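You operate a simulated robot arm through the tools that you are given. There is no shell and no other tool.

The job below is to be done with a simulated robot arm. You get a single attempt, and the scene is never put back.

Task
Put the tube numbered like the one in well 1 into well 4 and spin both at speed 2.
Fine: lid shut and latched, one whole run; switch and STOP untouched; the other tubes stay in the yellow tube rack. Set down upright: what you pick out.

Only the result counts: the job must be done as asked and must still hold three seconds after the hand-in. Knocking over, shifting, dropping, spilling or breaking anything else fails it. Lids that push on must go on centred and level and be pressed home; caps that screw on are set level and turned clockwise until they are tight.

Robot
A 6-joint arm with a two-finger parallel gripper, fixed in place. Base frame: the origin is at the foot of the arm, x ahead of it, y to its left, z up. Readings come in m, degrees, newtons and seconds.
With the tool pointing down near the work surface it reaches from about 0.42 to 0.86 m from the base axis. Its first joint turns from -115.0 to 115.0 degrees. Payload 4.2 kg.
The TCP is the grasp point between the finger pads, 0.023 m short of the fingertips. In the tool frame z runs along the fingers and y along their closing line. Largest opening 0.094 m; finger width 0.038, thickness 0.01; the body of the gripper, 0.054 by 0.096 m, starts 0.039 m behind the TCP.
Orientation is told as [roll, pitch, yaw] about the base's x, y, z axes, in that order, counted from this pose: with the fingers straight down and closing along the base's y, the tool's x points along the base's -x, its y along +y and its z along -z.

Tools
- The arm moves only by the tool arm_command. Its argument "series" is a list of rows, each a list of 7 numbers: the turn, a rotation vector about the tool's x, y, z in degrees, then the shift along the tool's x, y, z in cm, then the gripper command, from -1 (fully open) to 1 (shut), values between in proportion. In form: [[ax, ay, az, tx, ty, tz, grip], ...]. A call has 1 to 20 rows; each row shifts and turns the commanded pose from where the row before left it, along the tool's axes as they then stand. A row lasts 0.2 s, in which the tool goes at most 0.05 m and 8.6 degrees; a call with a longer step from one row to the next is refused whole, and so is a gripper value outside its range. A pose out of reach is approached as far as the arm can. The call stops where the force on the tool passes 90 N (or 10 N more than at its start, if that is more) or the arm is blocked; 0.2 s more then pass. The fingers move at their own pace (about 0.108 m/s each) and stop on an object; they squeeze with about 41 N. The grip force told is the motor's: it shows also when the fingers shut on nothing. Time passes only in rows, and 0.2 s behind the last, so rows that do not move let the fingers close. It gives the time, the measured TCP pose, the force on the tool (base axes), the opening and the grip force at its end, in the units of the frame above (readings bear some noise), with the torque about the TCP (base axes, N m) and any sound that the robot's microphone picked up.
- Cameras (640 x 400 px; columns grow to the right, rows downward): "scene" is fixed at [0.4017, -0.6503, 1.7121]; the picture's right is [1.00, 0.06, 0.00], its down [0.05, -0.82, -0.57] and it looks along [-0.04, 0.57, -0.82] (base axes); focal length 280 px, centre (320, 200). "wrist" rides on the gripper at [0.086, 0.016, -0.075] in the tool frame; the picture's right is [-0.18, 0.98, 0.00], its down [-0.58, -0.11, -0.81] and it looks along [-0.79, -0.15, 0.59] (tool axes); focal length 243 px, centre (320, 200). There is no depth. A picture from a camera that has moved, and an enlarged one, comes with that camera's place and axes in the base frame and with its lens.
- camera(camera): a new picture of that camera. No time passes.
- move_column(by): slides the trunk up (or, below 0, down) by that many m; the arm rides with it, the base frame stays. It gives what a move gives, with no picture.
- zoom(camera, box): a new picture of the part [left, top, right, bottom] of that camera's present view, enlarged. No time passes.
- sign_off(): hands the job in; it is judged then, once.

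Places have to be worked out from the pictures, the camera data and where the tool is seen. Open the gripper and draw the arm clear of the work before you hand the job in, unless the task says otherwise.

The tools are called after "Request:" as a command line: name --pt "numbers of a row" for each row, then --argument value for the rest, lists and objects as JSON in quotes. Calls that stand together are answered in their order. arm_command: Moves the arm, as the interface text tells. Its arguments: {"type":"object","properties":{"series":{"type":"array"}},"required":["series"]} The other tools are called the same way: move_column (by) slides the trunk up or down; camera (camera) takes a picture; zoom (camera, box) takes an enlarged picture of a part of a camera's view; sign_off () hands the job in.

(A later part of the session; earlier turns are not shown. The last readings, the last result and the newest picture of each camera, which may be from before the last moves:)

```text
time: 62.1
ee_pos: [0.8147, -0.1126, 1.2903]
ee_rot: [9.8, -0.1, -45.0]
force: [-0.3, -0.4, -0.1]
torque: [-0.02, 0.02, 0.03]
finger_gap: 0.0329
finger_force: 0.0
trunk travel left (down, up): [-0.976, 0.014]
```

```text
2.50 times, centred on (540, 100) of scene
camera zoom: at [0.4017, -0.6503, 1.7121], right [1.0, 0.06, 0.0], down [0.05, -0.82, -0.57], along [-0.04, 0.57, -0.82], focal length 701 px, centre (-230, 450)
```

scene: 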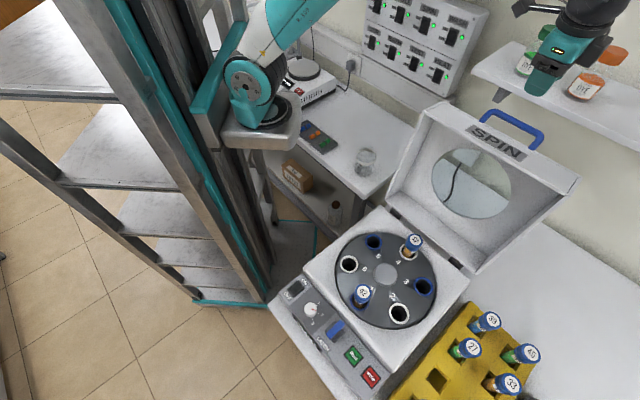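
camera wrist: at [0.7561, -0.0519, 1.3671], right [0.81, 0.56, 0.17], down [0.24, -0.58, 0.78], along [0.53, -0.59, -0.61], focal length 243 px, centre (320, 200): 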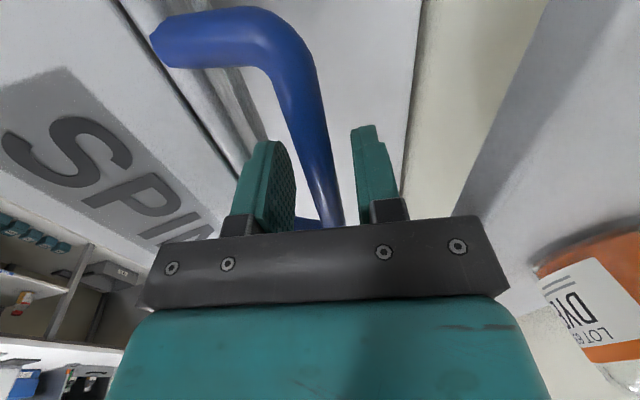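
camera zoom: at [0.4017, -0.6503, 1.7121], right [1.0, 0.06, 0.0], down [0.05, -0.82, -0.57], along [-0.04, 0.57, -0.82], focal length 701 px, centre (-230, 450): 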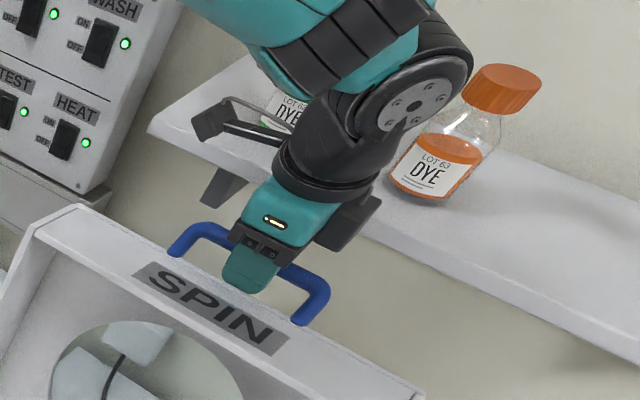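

The bar lies between the fingers, and the gripper touches nothing. I start pulling the lid towards closing along its arc, slowly, watching the force.

Request:
arm_command --pt "0 0 0 0 -0.6 -0.25 0.3" --pt "0 0 0 0 -0.9 -0.4 0.3" --pt "0 0 0 0 -0.9 -0.45 0.3" --pt "0 0 0 0 -0.9 -0.45 0.3" --pt "0 0 0 0 0 0 0.3"

Request:
zoom --camera "scene" --box '[380, 20, 640, 290]'

Request:
camera --camera "wrist"

```text
time: 63.3
ee_pos: [0.786, -0.1376, 1.3018]
ee_rot: [9.9, -0.2, -44.9]
force: [3.7, 3.4, 5.2]
torque: [0.02, 0.1, -0.04]
finger_gap: 0.0307
finger_force: 0.1
trunk travel left (down, up): [-0.976, 0.014]
```

```text
1.48 times, centred on (510, 155) of scene
camera zoom: at [0.4017, -0.6503, 1.7121], right [1.0, 0.06, 0.0], down [0.05, -0.82, -0.57], along [-0.04, 0.57, -0.82], focal length 416 px, centre (38, 267)
```

zoom: 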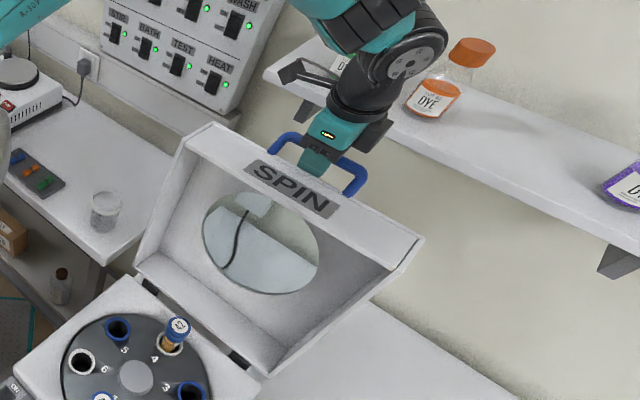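

```text
taken
camera wrist: at [0.7292, -0.0755, 1.3785], right [0.81, 0.56, 0.17], down [0.24, -0.58, 0.78], along [0.53, -0.59, -0.61], focal length 243 px, centre (320, 200)
```

wrist: 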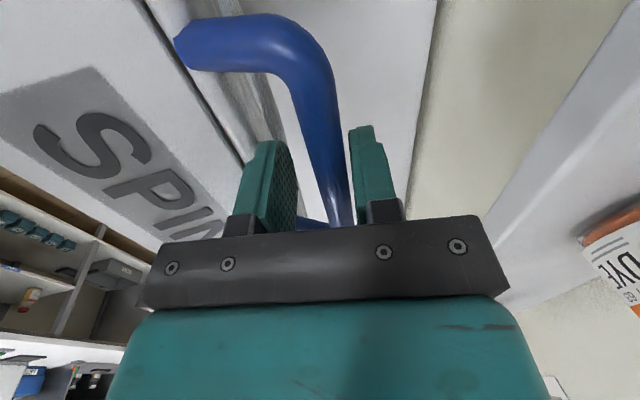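

The lid follows with about 5 N. I continue along the arc.

Request:
arm_command --pt "0 0 0 0 -0.9 -0.45 0.3" --pt "0 0 0 0 -0.9 -0.45 0.3" --pt "0 0 0 0 -0.9 -0.45 0.3" --pt "0 0 0 0 -0.9 -0.45 0.3" --pt "0 0 0 0 -0.9 -0.45 0.3" --pt "0 0 0 0 -0.9 -0.4 0.3" --pt "0 0 0 0 0 0 0.3"

Request:
zoom --camera "scene" --box '[380, 20, 640, 290]'

Request:
camera --camera "wrist"

```text
time: 64.9
ee_pos: [0.7488, -0.1797, 1.3171]
ee_rot: [9.9, 0.0, -45.0]
force: [0.2, 0.9, 0.5]
torque: [0.02, -0.01, -0.04]
finger_gap: 0.0324
finger_force: 0.1
trunk travel left (down, up): [-0.976, 0.014]
```

```text
1.48 times, centred on (510, 155) of scene
camera zoom: at [0.4017, -0.6503, 1.7121], right [1.0, 0.06, 0.0], down [0.05, -0.82, -0.57], along [-0.04, 0.57, -0.82], focal length 416 px, centre (38, 267)
```

zoom: 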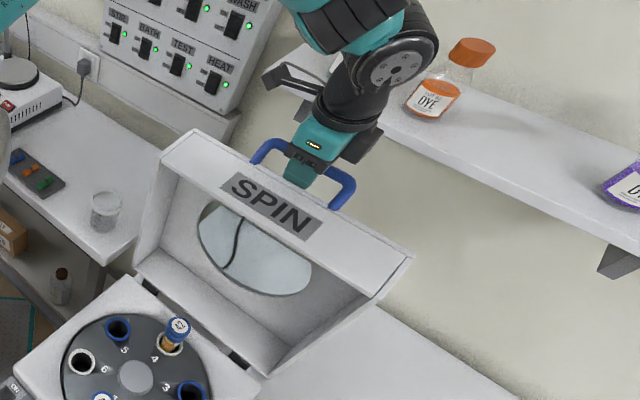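

```text
taken
camera wrist: at [0.6893, -0.1181, 1.3948], right [0.81, 0.56, 0.17], down [0.24, -0.58, 0.78], along [0.53, -0.59, -0.61], focal length 243 px, centre (320, 200)
```

wrist: 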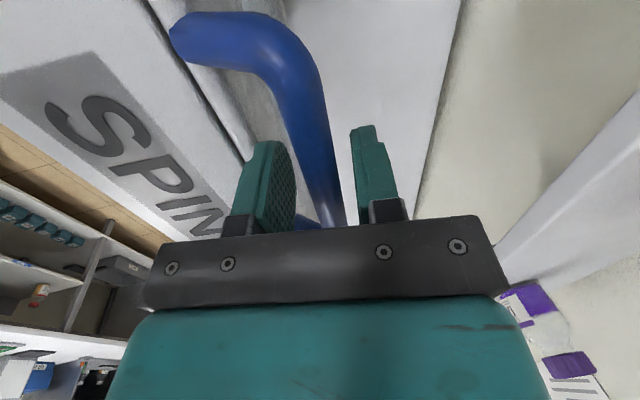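

The lid is now about upright and in balance between the fingers. I carry on across the top of the arc.

Request:
arm_command --pt "0 0 0 0 -1.0 -0.3 0.3" --pt "0 0 0 0 -1.0 -0.27 0.3" --pt "0 0 0 0 -1.0 -0.25 0.3" --pt "0 0 0 0 -1.0 -0.22 0.3" --pt "0 0 0 0 -1.0 -0.2 0.3" --pt "0 0 0 0 -1.0 -0.18 0.3" --pt "0 0 0 0 0 0 0.3"

Request:
zoom --camera "scene" --box '[380, 20, 640, 290]'

Request:
camera --camera "wrist"

```text
time: 66.5
ee_pos: [0.7039, -0.2245, 1.3228]
ee_rot: [9.9, -0.1, -45.0]
force: [1.8, 0.9, 1.2]
torque: [0.0, 0.03, -0.01]
finger_gap: 0.0323
finger_force: 0.0
trunk travel left (down, up): [-0.976, 0.014]
```

```text
1.48 times, centred on (510, 155) of scene
camera zoom: at [0.4017, -0.6503, 1.7121], right [1.0, 0.06, 0.0], down [0.05, -0.82, -0.57], along [-0.04, 0.57, -0.82], focal length 416 px, centre (38, 267)
```

zoom: 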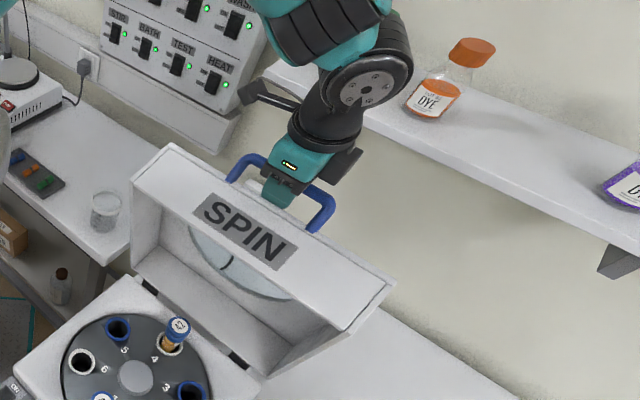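

```text
taken
camera wrist: at [0.6463, -0.1622, 1.3994], right [0.81, 0.56, 0.17], down [0.24, -0.58, 0.78], along [0.53, -0.59, -0.61], focal length 243 px, centre (320, 200)
```

wrist: 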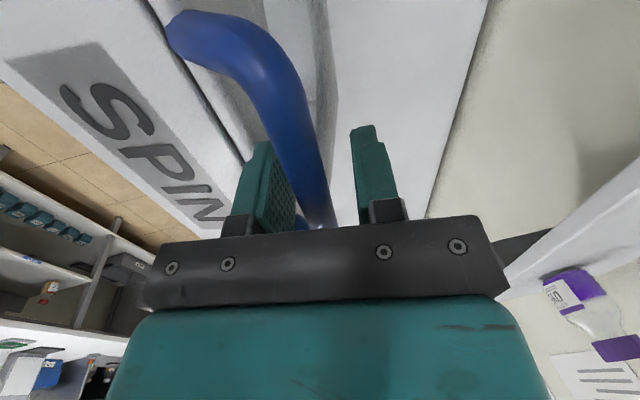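

The lid now rests on the front finger and follows well. I continue, beginning to descend.

Request:
arm_command --pt "0 0 0 0 -1.0 -0.17 0.3" --pt "0 0 0 0 -1.0 -0.15 0.3" --pt "0 0 0 0 -1.0 -0.1 0.3" --pt "0 0 0 0 -1.0 -0.05 0.3" --pt "0 0 0 0 -1.0 0 0.3" --pt "0 0 0 0 -1.0 0.05 0.3" --pt "0 0 0 0 -1.0 0.1 0.3" --pt "0 0 0 0 -1.0 0.15 0.3" --pt "0 0 0 0 -1.0 0.2 0.3" --pt "0 0 0 0 0 0 0.3"

Request:
zoom --camera "scene" --box '[340, 20, 600, 290]'

Request:
camera --camera "wrist"

```text
time: 68.7
ee_pos: [0.6435, -0.2857, 1.3122]
ee_rot: [10.5, -0.6, -44.9]
force: [25.6, 11.3, 51.3]
torque: [12.25, -4.67, -3.9]
finger_gap: 0.0174
finger_force: 0.1
trunk travel left (down, up): [-0.976, 0.014]
```

```text
1.48 times, centred on (470, 155) of scene
camera zoom: at [0.4017, -0.6503, 1.7121], right [1.0, 0.06, 0.0], down [0.05, -0.82, -0.57], along [-0.04, 0.57, -0.82], focal length 416 px, centre (98, 267)
```

zoom: 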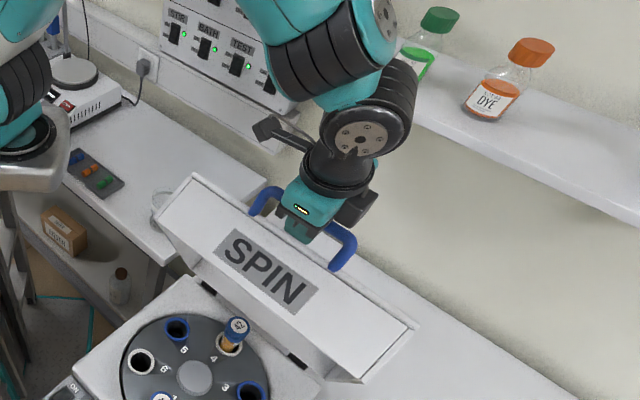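

```text
taken
camera wrist: at [0.5848, -0.223, 1.3877], right [0.81, 0.56, 0.18], down [0.23, -0.59, 0.78], along [0.54, -0.59, -0.6], focal length 243 px, centre (320, 200)
```

wrist: 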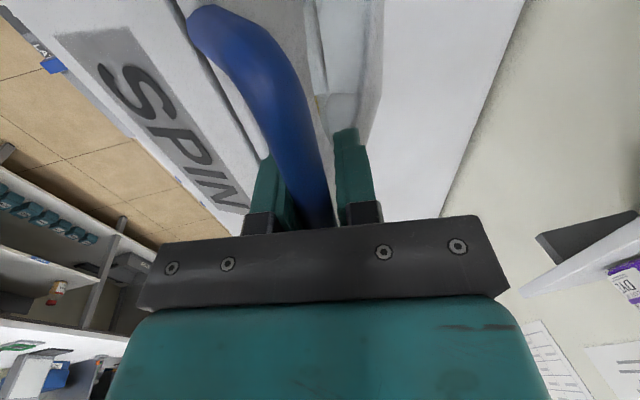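

The force rose to about 58 N with a large torque, and the fingers were squeezed together to 17 mm, so something is binding. I look closely before moving further.

Request:
zoom --camera "wrist" --box '[220, 60, 440, 230]'

Request:
zoom --camera "scene" --box '[420, 80, 560, 220]'

Request:
camera --camera "scene"

```text
2.35 times, centred on (330, 145) of wrist
camera zoom: at [0.5848, -0.223, 1.3877], right [0.81, 0.56, 0.18], down [0.23, -0.59, 0.78], along [0.54, -0.59, -0.6], focal length 571 px, centre (296, 329)
```

zoom: 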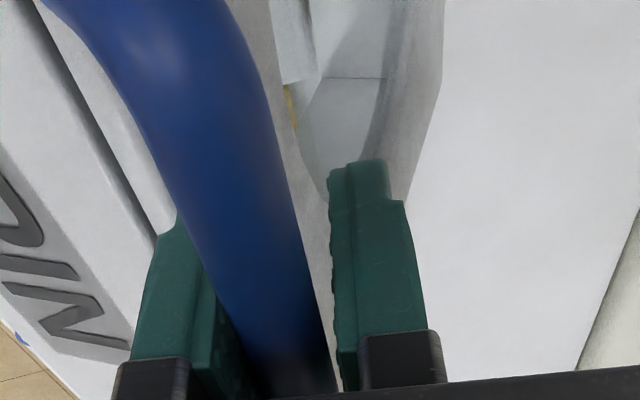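

```text
2.86 times, centred on (490, 150) of scene
camera zoom: at [0.4017, -0.6503, 1.7121], right [1.0, 0.06, 0.0], down [0.05, -0.82, -0.57], along [-0.04, 0.57, -0.82], focal length 801 px, centre (-166, 343)
```

zoom: 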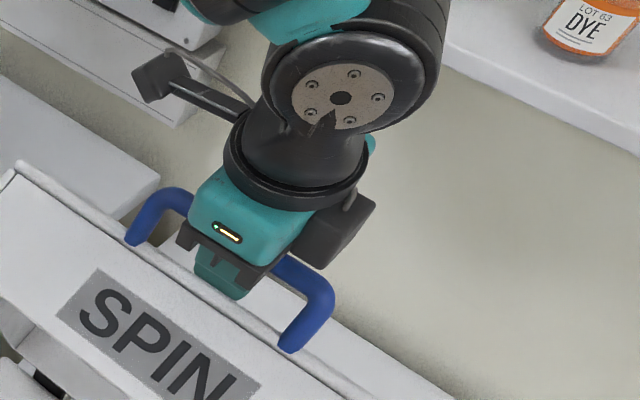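

```text
taken
```

scene: 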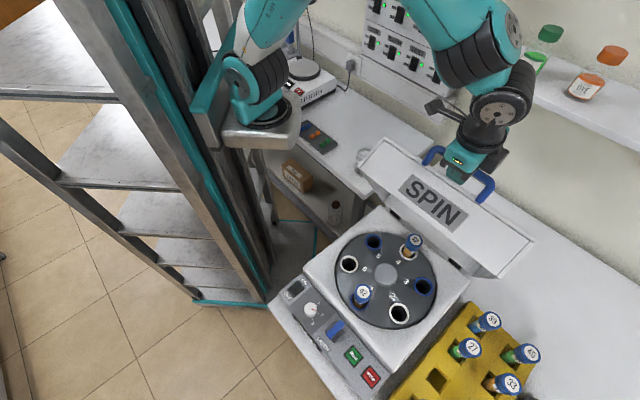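

The front finger is wedged between bar and lid because it reaches too far below the bar as the lid tilts. I raise the tool 2 cm so only the fingertips hold the bar.

Request:
arm_command --pt "0 0 0 0 0.09 -0.5 0.3" --pt "0 0 0 0 0.09 -0.5 0.3" --pt "0 0 0 0 0.09 -0.5 0.3" --pt "0 0 0 0 0.09 -0.5 0.3" --pt "0 0 0 0 0 0 0.3"

Request:
zoom --camera "wrist" --box '[180, 0, 440, 230]'

```text
time: 69.6
ee_pos: [0.6465, -0.2821, 1.3122]
ee_rot: [10.9, 0.1, -44.8]
force: [34.4, 12.8, -41.4]
torque: [7.22, -5.89, -3.06]
finger_gap: 0.0218
finger_force: 0.0
trunk travel left (down, up): [-0.976, 0.014]
stopped in row 4: the force on the tool passed its limit at 98 N (the readings are from after the stop); the commanded pose is now the measured one
```

```text
1.74 times, centred on (310, 115) of wrist
camera zoom: at [0.588, -0.2211, 1.3905], right [0.81, 0.56, 0.18], down [0.23, -0.6, 0.77], along [0.54, -0.58, -0.61], focal length 422 px, centre (337, 348)
```

zoom: 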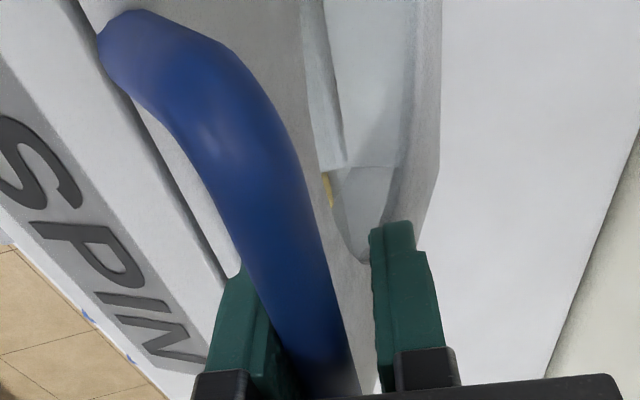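

The jam's torque asks for more lean, i.e. the fingers must follow the lid's rotation. I tilt the tool further (about the bar) in small steps and watch.

Request:
arm_command --pt "-3 0 0 0 0 0 0.3" --pt "-3 0 0 0 0 0 0.3" --pt "0 0 0 0 0 0 0.3"

```text
time: 70.4
ee_pos: [0.641, -0.2834, 1.3186]
ee_rot: [16.4, 0.1, -44.7]
force: [0.1, 0.5, 2.2]
torque: [0.04, 0.07, -0.02]
finger_gap: 0.0328
finger_force: 0.1
trunk travel left (down, up): [-0.976, 0.014]
```

The jam is released: forces are near zero. I keep following with more lean, to about 30°, and rise a little so the fingertips just hold the bar.

Request:
arm_command --pt "-4.5 0 0 0 0 -0.2 0.3" --pt "-4.5 0 0 0 0 -0.3 0.3" --pt "-4.5 0 0 0 0 -0.3 0.3" --pt "0 0 0 0 0 0 0.3"

Request:
camera --camera "wrist"

Request:
zoom --camera "scene" --box '[340, 40, 600, 290]'

```text
time: 71.4
ee_pos: [0.639, -0.2848, 1.3245]
ee_rot: [30.1, 0.1, -44.8]
force: [1.1, 0.1, 0.3]
torque: [0.04, 0.02, 0.03]
finger_gap: 0.0325
finger_force: 0.0
trunk travel left (down, up): [-0.976, 0.014]
```

```text
taken
camera wrist: at [0.5622, -0.242, 1.3988], right [0.73, 0.47, 0.49], down [0.06, -0.76, 0.64], along [0.68, -0.44, -0.59], focal length 243 px, centre (320, 200)
```

wrist: 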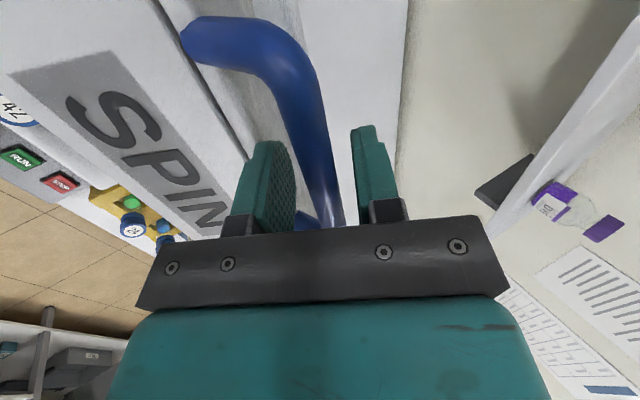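

```text
1.60 times, centred on (470, 165) of scene
camera zoom: at [0.4017, -0.6503, 1.7121], right [1.0, 0.06, 0.0], down [0.05, -0.82, -0.57], along [-0.04, 0.57, -0.82], focal length 449 px, centre (80, 256)
```

zoom: 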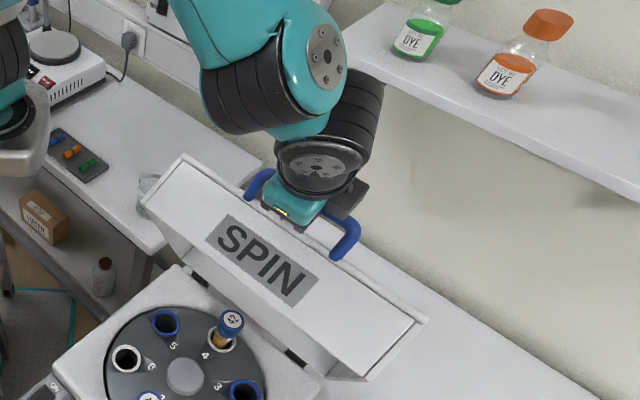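

The bar sits well between the fingers and the lid stays where it is put, with no force. I now swing lid and tool together about the hinge line, 2° per row, for 16°.

Request:
arm_command --pt "-1 0 0 0 -0.63 -0.23 0.3" --pt "-2 0 0 0 -1.27 -0.45 0.3" --pt "-2 0 0 0 -1.27 -0.45 0.3" --pt "-2 0 0 0 -1.27 -0.45 0.3" --pt "-2 0 0 0 -1.27 -0.45 0.3" --pt "-2 0 0 0 -1.27 -0.45 0.3" --pt "-2 0 0 0 -1.27 -0.45 0.3" --pt "-2 0 0 0 -1.27 -0.45 0.3" --pt "-1 0 0 0 -0.63 -0.23 0.3" --pt "0 0 0 0 0 0 0.3"

Request:
camera --camera "wrist"

Request:
camera --camera "scene"

```text
time: 73.6
ee_pos: [0.5659, -0.3602, 1.2938]
ee_rot: [46.1, 0.3, -44.7]
force: [0.5, 0.7, -0.4]
torque: [0.01, 0.0, 0.0]
finger_gap: 0.0328
finger_force: 0.1
trunk travel left (down, up): [-0.976, 0.014]
```

```text
taken
camera wrist: at [0.476, -0.3303, 1.3573], right [0.61, 0.35, 0.71], down [-0.05, -0.88, 0.48], along [0.79, -0.33, -0.52], focal length 243 px, centre (320, 200)
```

wrist: 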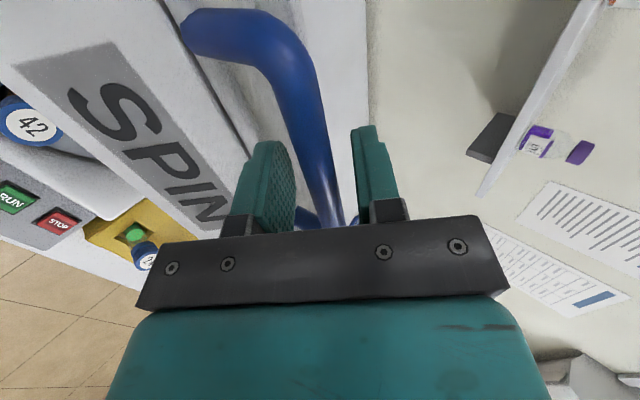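

```text
taken
```

scene: 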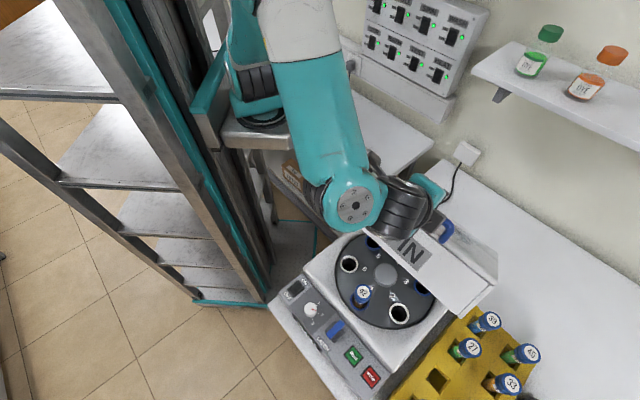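

That works perfectly, with no force. I continue the same swing for another 14°.

Request:
arm_command --pt "-1 0 0 0 -0.63 -0.23 0.3" --pt "-2 0 0 0 -1.27 -0.45 0.3" --pt "-2 0 0 0 -1.27 -0.45 0.3" --pt "-2 0 0 0 -1.27 -0.45 0.3" --pt "-2 0 0 0 -1.27 -0.45 0.3" --pt "-2 0 0 0 -1.27 -0.45 0.3" --pt "-2 0 0 0 -1.27 -0.45 0.3" --pt "-1 0 0 0 -0.63 -0.23 0.3" --pt "0 0 0 0 0 0 0.3"

Request:
camera --camera "wrist"

Request:
camera --camera "scene"

```text
time: 75.6
ee_pos: [0.5098, -0.4131, 1.2416]
ee_rot: [60.1, 0.2, -44.7]
force: [1.1, 0.5, 0.3]
torque: [0.02, 0.02, 0.02]
finger_gap: 0.0329
finger_force: 0.0
trunk travel left (down, up): [-0.976, 0.014]
```

```text
taken
camera wrist: at [0.41, -0.394, 1.2936], right [0.48, 0.22, 0.85], down [-0.12, -0.94, 0.31], along [0.87, -0.25, -0.43], focal length 243 px, centre (320, 200)
```

wrist: 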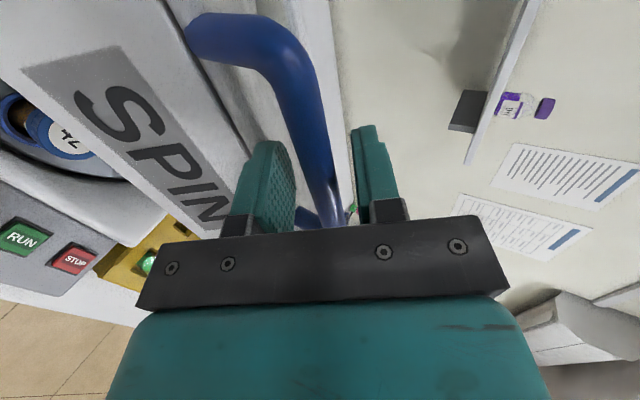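

```text
taken
```

scene: 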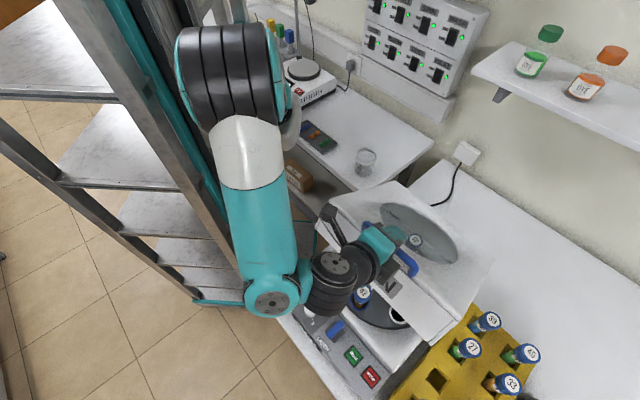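

Still no force. Another 14°, same motion.

Request:
arm_command --pt "-1 0 0 0 -0.63 -0.23 0.3" --pt "-2 0 0 0 -1.27 -0.45 0.3" --pt "-2 0 0 0 -1.27 -0.45 0.3" --pt "-2 0 0 0 -1.27 -0.45 0.3" --pt "-2 0 0 0 -1.27 -0.45 0.3" --pt "-2 0 0 0 -1.27 -0.45 0.3" --pt "-2 0 0 0 -1.27 -0.45 0.3" --pt "-1 0 0 0 -0.63 -0.23 0.3" --pt "0 0 0 0 0 0 0.3"

Request:
camera --camera "wrist"

Request:
camera --camera "scene"

```text
time: 77.7
ee_pos: [0.4599, -0.4415, 1.1755]
ee_rot: [66.7, -3.0, -45.2]
force: [-19.7, -82.5, 47.7]
torque: [-0.92, 0.93, 0.65]
finger_gap: 0.03
finger_force: 0.0
out of reach, approached as far as the arm can: row 6, 7, 8
trunk travel left (down, up): [-0.976, 0.014]
stopped in row 9: the arm was blocked; the commanded pose is now the measured one
```

```text
taken
camera wrist: at [0.3545, -0.4238, 1.2157], right [0.37, 0.18, 0.91], down [-0.16, -0.96, 0.25], along [0.92, -0.23, -0.33], focal length 243 px, centre (320, 200)
```

wrist: 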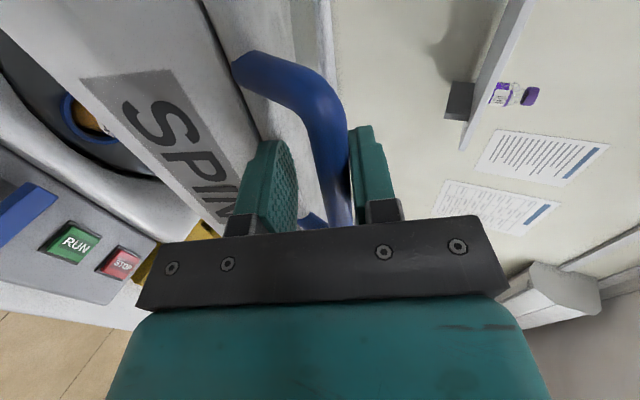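

```text
taken
```

scene: 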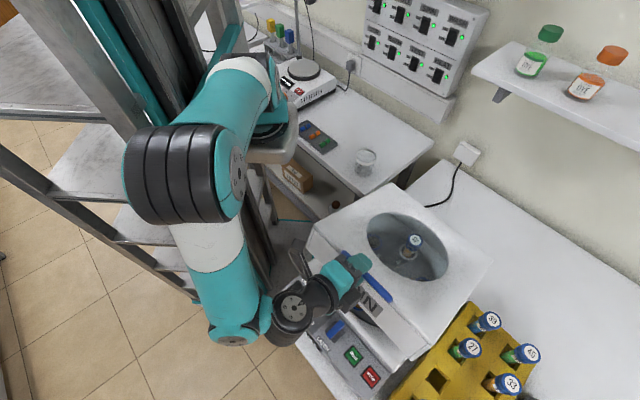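

The arm ran out of reach and was blocked, with the lid nearly closed. I pause first to see what force remains.

Request:
arm_command --pt "0 0 0 0 0 0 0.3"

Request:
zoom --camera "scene" --box '[260, 160, 520, 370]'

```text
time: 78.0
ee_pos: [0.4588, -0.4262, 1.1888]
ee_rot: [63.1, -7.8, -45.0]
force: [-37.9, -89.4, 62.8]
torque: [-1.83, 0.64, 1.32]
finger_gap: 0.0296
finger_force: 0.0
trunk travel left (down, up): [-0.976, 0.014]
stopped in row 1: the force on the tool passed its limit at 112 N (the readings are from after the stop); the commanded pose is now the measured one
```

```text
1.90 times, centred on (390, 265) of scene
camera zoom: at [0.4017, -0.6503, 1.7121], right [1.0, 0.06, 0.0], down [0.05, -0.82, -0.57], along [-0.04, 0.57, -0.82], focal length 534 px, centre (187, 76)
```

zoom: 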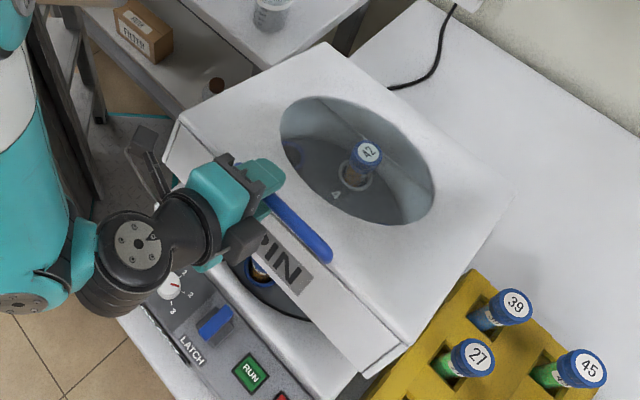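

The tool is still pressing on the bar. I withdraw the fingers along their own axis away from the handle, with a slight opening, to take the load off.

Request:
arm_command --pt "0 0 0 0 -0.2 -0.8 0.25" --pt "0 0 0 0 -0.2 -1.0 0.2" --pt "0 0 0 0 0 -1.0 0.2"

Request:
camera --camera "scene"

Request:
camera --camera "wrist"

```text
time: 78.3
ee_pos: [0.4566, -0.4167, 1.1943]
ee_rot: [59.2, -11.1, -43.6]
force: [-54.3, -55.4, 53.5]
torque: [-0.8, 1.68, 1.1]
finger_gap: 0.0311
finger_force: 0.2
trunk travel left (down, up): [-0.976, 0.014]
stopped in row 1: the arm was blocked; the commanded pose is now the measured one
```

```text
taken
```

scene: 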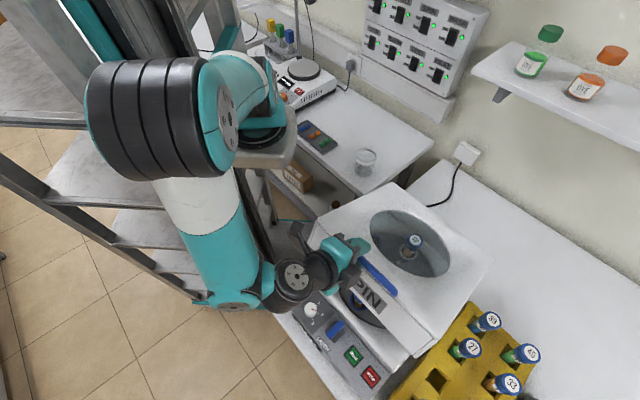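

```text
taken
camera wrist: at [0.3499, -0.3935, 1.2292], right [0.36, 0.35, 0.86], down [-0.15, -0.89, 0.42], along [0.92, -0.28, -0.27], focal length 243 px, centre (320, 200)
```

wrist: 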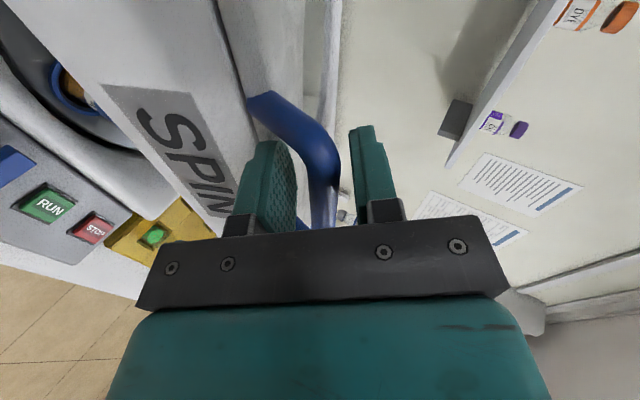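

The centrifuge has not shifted. I open the fingers a bit more and hold still to see whether the arm settles.

Request:
arm_command --pt "0 0 0 0 0 0 0.0"

Request:
camera --camera "scene"

```text
time: 78.6
ee_pos: [0.4592, -0.4062, 1.2061]
ee_rot: [52.7, -18.0, -42.8]
force: [-41.6, -98.6, 74.3]
torque: [-3.66, 1.0, 0.8]
finger_gap: 0.0523
finger_force: 6.3
trunk travel left (down, up): [-0.976, 0.014]
stopped in row 1: the arm was blocked; the commanded pose is now the measured one
```

```text
taken
```

scene: 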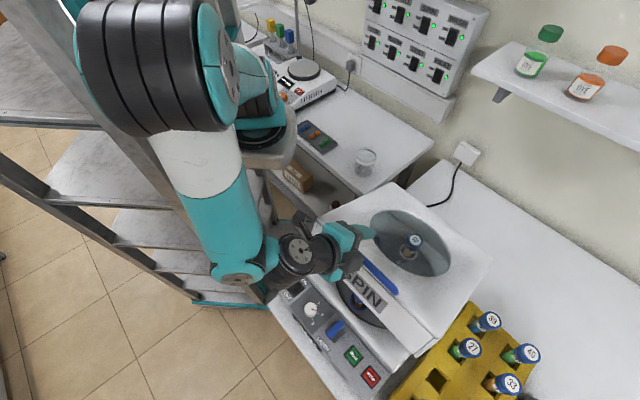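

The tool still pushes the bar towards the hinge, so the right relief is a firm withdrawal along the fingers' axis, with the fingers opened wider.

Request:
arm_command --pt "0 0 0 0 0 -4.0 -0.1" --pt "0 0 0 0 0 -2.0 -0.1"

Request:
camera --camera "scene"

Request:
camera --camera "wrist"

```text
time: 78.9
ee_pos: [0.4578, -0.3765, 1.2203]
ee_rot: [46.8, -22.5, -39.7]
force: [-10.7, -59.3, 40.0]
torque: [-2.09, 0.88, -0.28]
finger_gap: 0.0575
finger_force: 7.0
trunk travel left (down, up): [-0.976, 0.014]
stopped in row 1: the arm was blocked; the commanded pose is now the measured one
```

```text
taken
```

scene: 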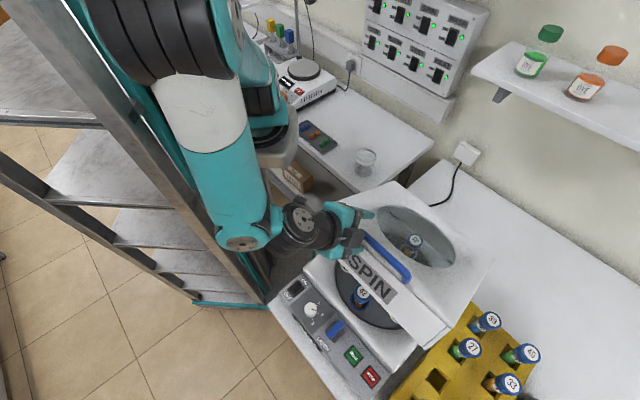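

```text
taken
camera wrist: at [0.3511, -0.3447, 1.2463], right [0.35, 0.58, 0.73], down [-0.15, -0.74, 0.66], along [0.93, -0.34, -0.17], focal length 243 px, centre (320, 200)
```

wrist: 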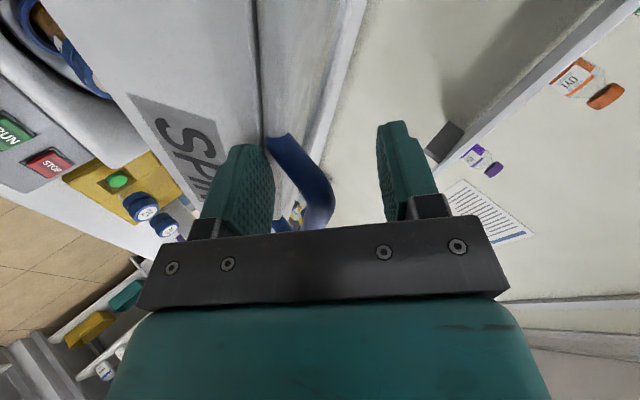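

The force is easing and the fingers are sliding off the handle. I withdraw further.

Request:
arm_command --pt "0 0 0 0 0 -3.0 -0.1" --pt "0 0 0 0 0 -3.0 -0.1"

Request:
camera --camera "scene"

Request:
camera --camera "wrist"

```text
time: 79.3
ee_pos: [0.444, -0.3234, 1.2443]
ee_rot: [44.7, -25.0, -39.3]
force: [-54.7, -93.9, 107.6]
torque: [-4.84, 1.82, 1.13]
finger_gap: 0.0578
finger_force: 6.3
trunk travel left (down, up): [-0.976, 0.014]
stopped in row 1: the arm was blocked; the commanded pose is now the measured one
```

```text
taken
```

scene: 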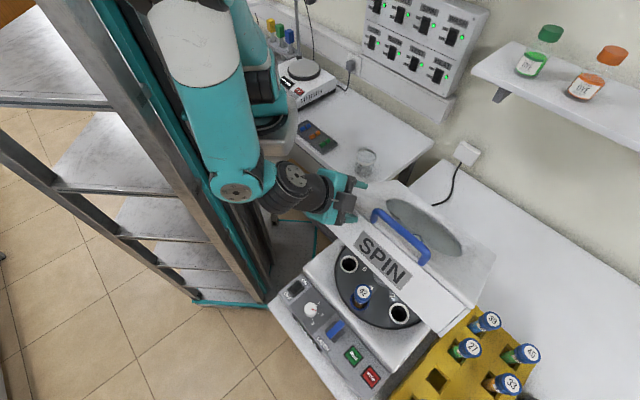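

```text
taken
camera wrist: at [0.337, -0.2891, 1.2671], right [0.34, 0.62, 0.7], down [-0.16, -0.7, 0.7], along [0.92, -0.36, -0.14], focal length 243 px, centre (320, 200)
```

wrist: 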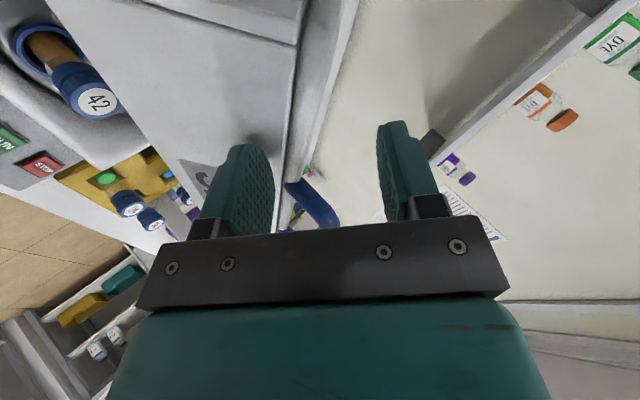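

The fingers have left the handle at its end and now press on the lid's corner. I withdraw once more along the fingers' axis, upward.

Request:
arm_command --pt "0 0 0 0 0 -4.5 -0.1" --pt "0 0 0 0 0 -4.5 -0.1"

Request:
camera --camera "scene"

Request:
camera --camera "wrist"

```text
time: 79.9
ee_pos: [0.3897, -0.3546, 1.292]
ee_rot: [47.0, -22.0, -39.5]
force: [-0.3, -0.5, 0.1]
torque: [0.02, 0.02, 0.04]
finger_gap: 0.0519
finger_force: 0.0
trunk travel left (down, up): [-0.976, 0.014]
```

```text
taken
```

scene: 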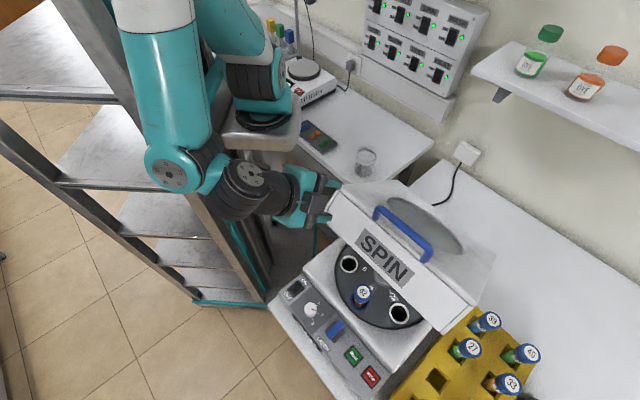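

```text
taken
camera wrist: at [0.2835, -0.3244, 1.318], right [0.35, 0.58, 0.73], down [-0.14, -0.74, 0.65], along [0.93, -0.33, -0.18], focal length 243 px, centre (320, 200)
```

wrist: 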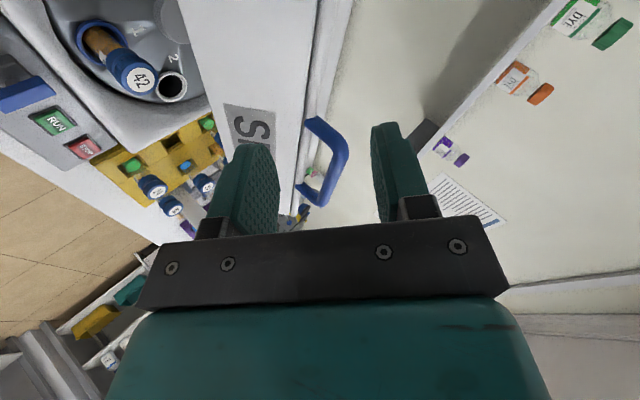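

The gripper is free, the lid holds itself half open, and nothing else has moved: RUN, knob and tubes appear at the same pixels. I draw back a little and bring the tool upright again.

Request:
arm_command --pt "0 0 0 0 0 -2.5 -0.1" --pt "0 0 0 0 0 -2.5 -0.1" --pt "5.9 0 0 0 0 0 -0.1" --pt "5.9 0 0 0 0 0 -0.1" --pt "5.9 0 0 0 0 0 -0.1" --pt "5.9 0 0 0 0 0 -0.1" --pt "0 0 0 0 0 0 -0.1"

Request:
camera --camera "scene"

```text
time: 81.5
ee_pos: [0.3576, -0.3786, 1.3236]
ee_rot: [23.1, -22.2, -39.4]
force: [0.1, 0.4, -0.4]
torque: [-0.03, 0.05, 0.03]
finger_gap: 0.0514
finger_force: 0.2
trunk travel left (down, up): [-0.976, 0.014]
```

```text
taken
```

scene: 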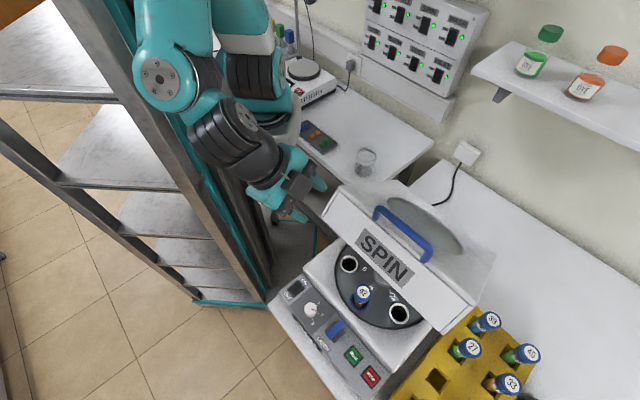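

The arm moves normally again. I finish levelling the tool.

Request:
arm_command --pt "5.8 0 0 0 0 0 0.5" --pt "5.8 0 0 0 0 0 0.5" --pt "5.8 0 0 0 0 0 1" --pt "5.7 0 0 0 0 0 1" --pt "0 5.6 0 0 0 0 1" --pt "0 5.6 0 0 0 0 1" --pt "0 5.5 0 0 0 0 1" --pt "0 5.5 0 0 0 0 1" --pt "0 0 5.6 0 0 0 1" --pt "0 0 0 0 0 0 1"

Request:
camera --camera "scene"

Request:
camera --camera "wrist"

```text
time: 83.7
ee_pos: [0.3571, -0.3761, 1.3241]
ee_rot: [0.1, 0.1, -45.0]
force: [-0.4, -1.0, 0.3]
torque: [0.01, 0.03, 0.0]
finger_gap: 0.0004
finger_force: 41.0
trunk travel left (down, up): [-0.976, 0.014]
```

```text
taken
```

scene: 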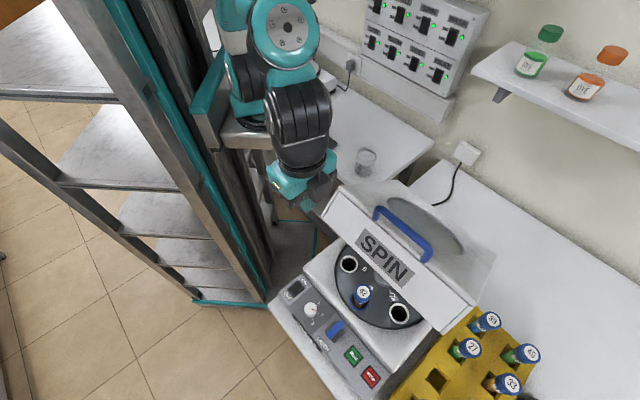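

```text
taken
camera wrist: at [0.308, -0.3052, 1.3981], right [0.82, 0.57, 0.0], down [0.33, -0.49, 0.81], along [0.46, -0.66, -0.59], focal length 243 px, centre (320, 200)
```

wrist: 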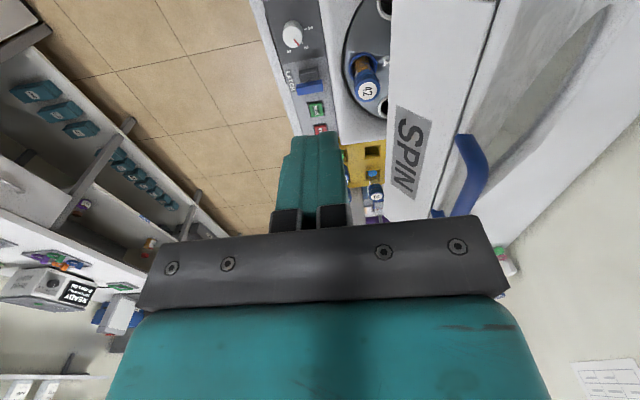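

The tool is upright with the fingers shut. The lid is about 38° from closed; I will press it down with the fingertips on its solid face beside the handle. I move above that spot first.

Request:
arm_command --pt "0 0 0 -0.44 2.5 0 1" --pt "0 0 0 -0.44 3.5 0 1" --pt "0 0 0 -0.44 3.5 0.5 1" --pt "0 0 0 -0.44 3.5 1.0 1" --pt "0 0 0 -0.44 3.3 1.5 1" --pt "0 0 0 0 0 0 1"

Request:
camera --camera "scene"

Request:
camera --camera "wrist"

```text
time: 85.1
ee_pos: [0.489, -0.2786, 1.2938]
ee_rot: [0.1, 0.0, -44.9]
force: [-0.6, -0.5, -0.1]
torque: [-0.05, 0.04, 0.02]
finger_gap: 0.0
finger_force: 41.2
trunk travel left (down, up): [-0.976, 0.014]
```

```text
taken
```

scene: 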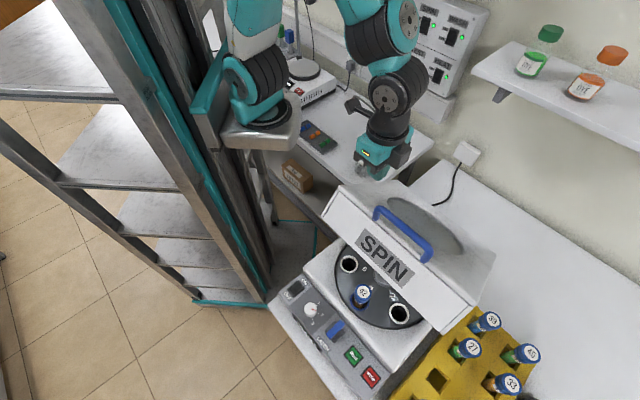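

```text
taken
camera wrist: at [0.44, -0.2069, 1.3703], right [0.82, 0.57, 0.0], down [0.33, -0.49, 0.81], along [0.46, -0.66, -0.59], focal length 243 px, centre (320, 200)
```

wrist: 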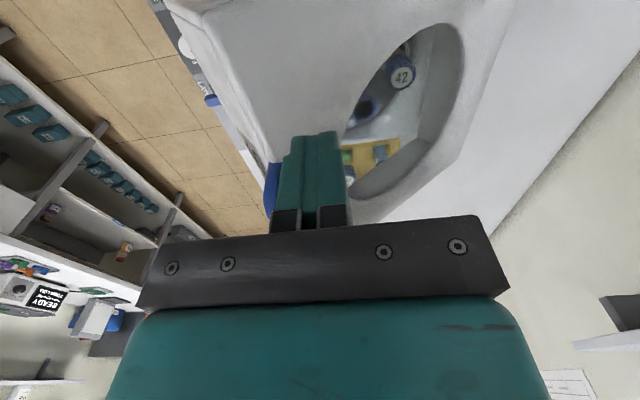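

The spot below the tip is solid lid face. I go down until the fingertips touch it.

Request:
arm_command --pt "0 0 0 0 0 2 1" --pt "0 0 0 0 0 2 1" --pt "0 0 0 0 0 1.5 1" --pt "0 0 0 0 0 1 1" --pt "0 0 0 0 0 1 1" --pt "0 0 0 0 0 0 1"

Request:
camera --camera "wrist"

Request:
zoom --camera "scene" --box '[300, 120, 520, 340]'

```text
time: 86.5
ee_pos: [0.4875, -0.2768, 1.2193]
ee_rot: [0.1, 0.0, -44.8]
force: [0.7, 0.9, -1.0]
torque: [0.01, 0.01, 0.03]
finger_gap: 0.0
finger_force: 41.1
trunk travel left (down, up): [-0.976, 0.014]
```

```text
taken
camera wrist: at [0.4395, -0.2057, 1.2946], right [0.82, 0.57, 0.0], down [0.33, -0.49, 0.81], along [0.46, -0.66, -0.59], focal length 243 px, centre (320, 200)
```

wrist: 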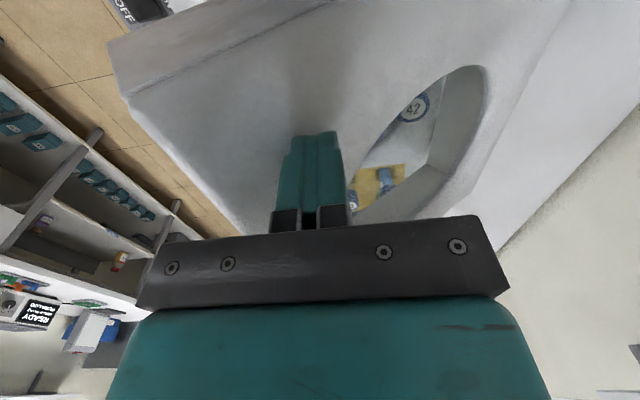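

```text
1.82 times, centred on (410, 230) of scene
camera zoom: at [0.4017, -0.6503, 1.7121], right [1.0, 0.06, 0.0], down [0.05, -0.82, -0.57], along [-0.04, 0.57, -0.82], focal length 510 px, centre (156, 146)
```

zoom: 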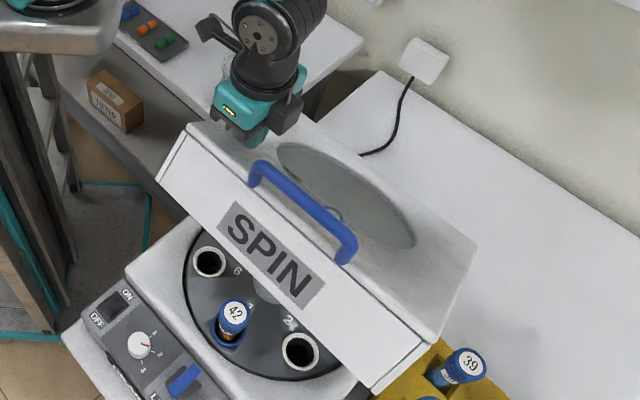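

The shadow shows the tips are close to the face. I go on in small steps.

Request:
arm_command --pt "0 0 0 0 0 0.7 1" --pt "0 0 0 0 0 0.7 1" --pt "0 0 0 0 0 0.7 1" --pt "0 0 0 0 0 0.7 1" --pt "0 0 0 0 0 0 1"

Request:
camera --camera "wrist"

```text
time: 87.7
ee_pos: [0.4871, -0.2782, 1.1904]
ee_rot: [0.2, 0.0, -44.8]
force: [0.2, 0.2, -0.3]
torque: [0.03, 0.01, 0.01]
finger_gap: 0.0
finger_force: 40.6
trunk travel left (down, up): [-0.976, 0.014]
```

```text
taken
camera wrist: at [0.4383, -0.2065, 1.265], right [0.82, 0.57, 0.0], down [0.33, -0.49, 0.81], along [0.46, -0.66, -0.59], focal length 243 px, centre (320, 200)
```

wrist: 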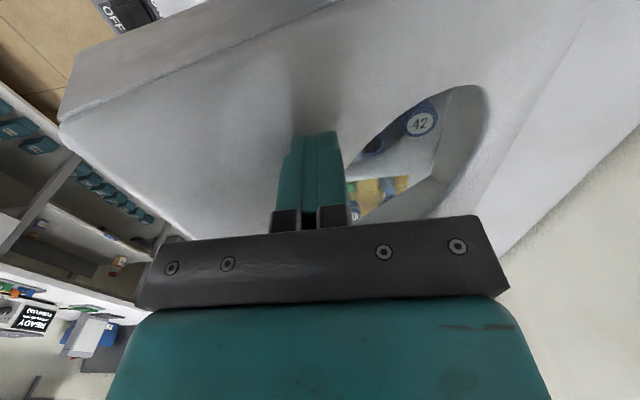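

No contact force yet; I continue down.

Request:
arm_command --pt "0 0 0 0 0 0.7 1" --pt "0 0 0 0 0 0.7 1" --pt "0 0 0 0 0 0.7 1" --pt "0 0 0 0 0 0 1"

Request:
zoom --camera "scene" --box '[300, 120, 520, 340]'

```text
time: 88.7
ee_pos: [0.4886, -0.2761, 1.1698]
ee_rot: [0.1, 0.0, -45.1]
force: [-0.3, -0.3, -0.2]
torque: [0.03, 0.0, -0.03]
finger_gap: 0.0001
finger_force: 40.9
trunk travel left (down, up): [-0.976, 0.014]
```

```text
1.82 times, centred on (410, 230) of scene
camera zoom: at [0.4017, -0.6503, 1.7121], right [1.0, 0.06, 0.0], down [0.05, -0.82, -0.57], along [-0.04, 0.57, -0.82], focal length 510 px, centre (156, 146)
```

zoom: 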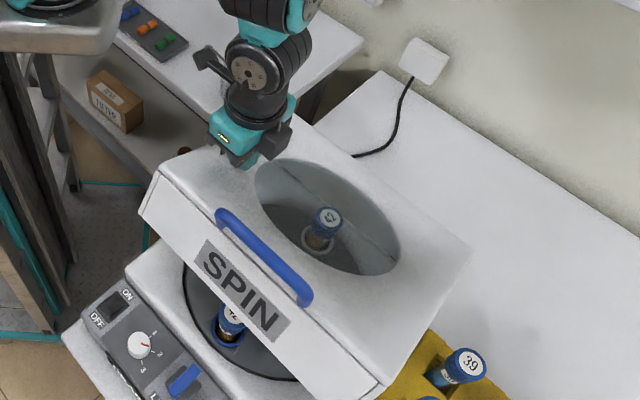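

The lid is closing under the push with hardly any force. I keep pressing it down, moving slightly to the front as it goes.

Request:
arm_command --pt "0 0 0 0 -0.6 0.7 1" --pt "0 0 0 0 -0.6 0.7 1" --pt "0 0 0 0 -0.6 0.7 1" --pt "0 0 0 0 -0.6 0.7 1" --pt "0 0 0 0 -0.6 0.7 1" --pt "0 0 0 0 0 0 1"

Request:
zoom --camera "scene" --box '[300, 120, 520, 340]'

```text
time: 90.1
ee_pos: [0.4663, -0.2988, 1.1353]
ee_rot: [0.1, -0.1, -44.9]
force: [-0.5, -0.4, -0.5]
torque: [0.04, 0.0, 0.0]
finger_gap: 0.0
finger_force: 40.6
trunk travel left (down, up): [-0.976, 0.014]
```

```text
1.82 times, centred on (410, 230) of scene
camera zoom: at [0.4017, -0.6503, 1.7121], right [1.0, 0.06, 0.0], down [0.05, -0.82, -0.57], along [-0.04, 0.57, -0.82], focal length 510 px, centre (156, 146)
```

zoom: 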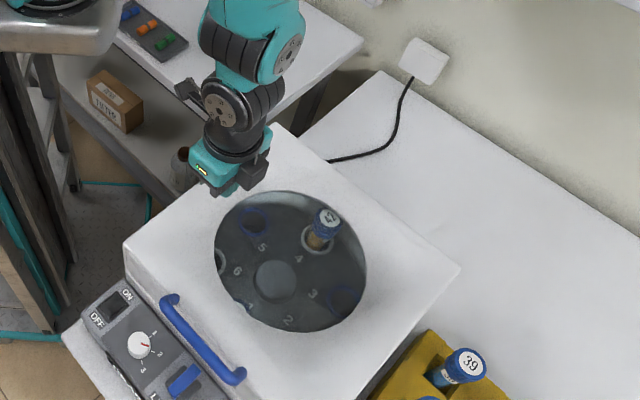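

The lid appears to have come down on its own the rest of the way. I look closely to see if it is fully shut.

Request:
zoom --camera "scene" --box '[300, 200, 500, 400]'

Request:
camera --camera "wrist"

```text
2.00 times, centred on (400, 300) of scene
camera zoom: at [0.4017, -0.6503, 1.7121], right [1.0, 0.06, 0.0], down [0.05, -0.82, -0.57], along [-0.04, 0.57, -0.82], focal length 561 px, centre (160, 0)
```

zoom: 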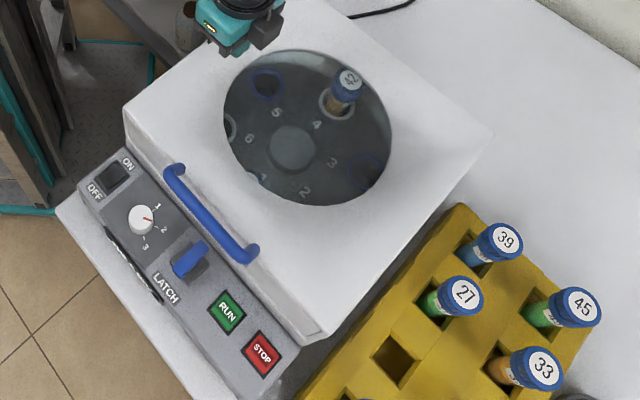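

```text
taken
camera wrist: at [0.4173, -0.2272, 1.2103], right [0.82, 0.57, 0.0], down [0.33, -0.49, 0.81], along [0.46, -0.66, -0.59], focal length 243 px, centre (320, 200)
```

wrist: 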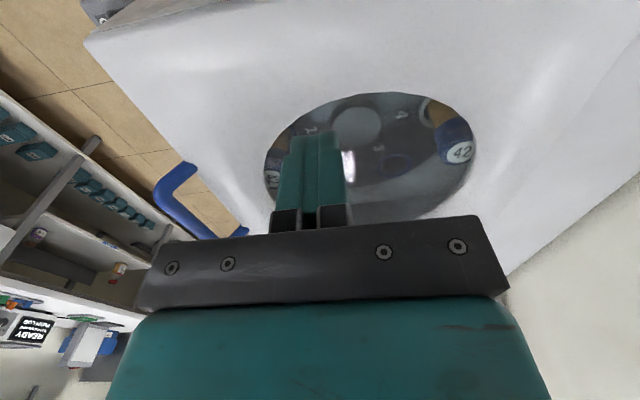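

The lid looks shut, its handle bar at z about 1.065 as expected for closed. To make sure, I press lightly on the lid's front part beside the handle.

Request:
arm_command --pt "0 0 0 0 -2.2 1.0 1" --pt "0 0 0 0 -2.2 1.5 1" --pt "0 0 0 0 -2.2 1.5 1" --pt "0 0 0 0 -2.2 1.5 1" --pt "0 0 0 0 0 1.0 1" --pt "0 0 0 0 0 0.7 1" --pt "0 0 0 0 0 0.5 1" --pt "0 0 0 0 0 0 1"

```text
time: 91.4
ee_pos: [0.4042, -0.3614, 1.0729]
ee_rot: [0.2, -0.5, -44.9]
force: [-5.5, 4.7, 70.2]
torque: [1.0, 1.04, 0.16]
finger_gap: 0.0001
finger_force: 41.5
trunk travel left (down, up): [-0.976, 0.014]
stopped in row 6: the force on the tool passed its limit at 109 N (the readings are from after the stop); the commanded pose is now the measured one
```

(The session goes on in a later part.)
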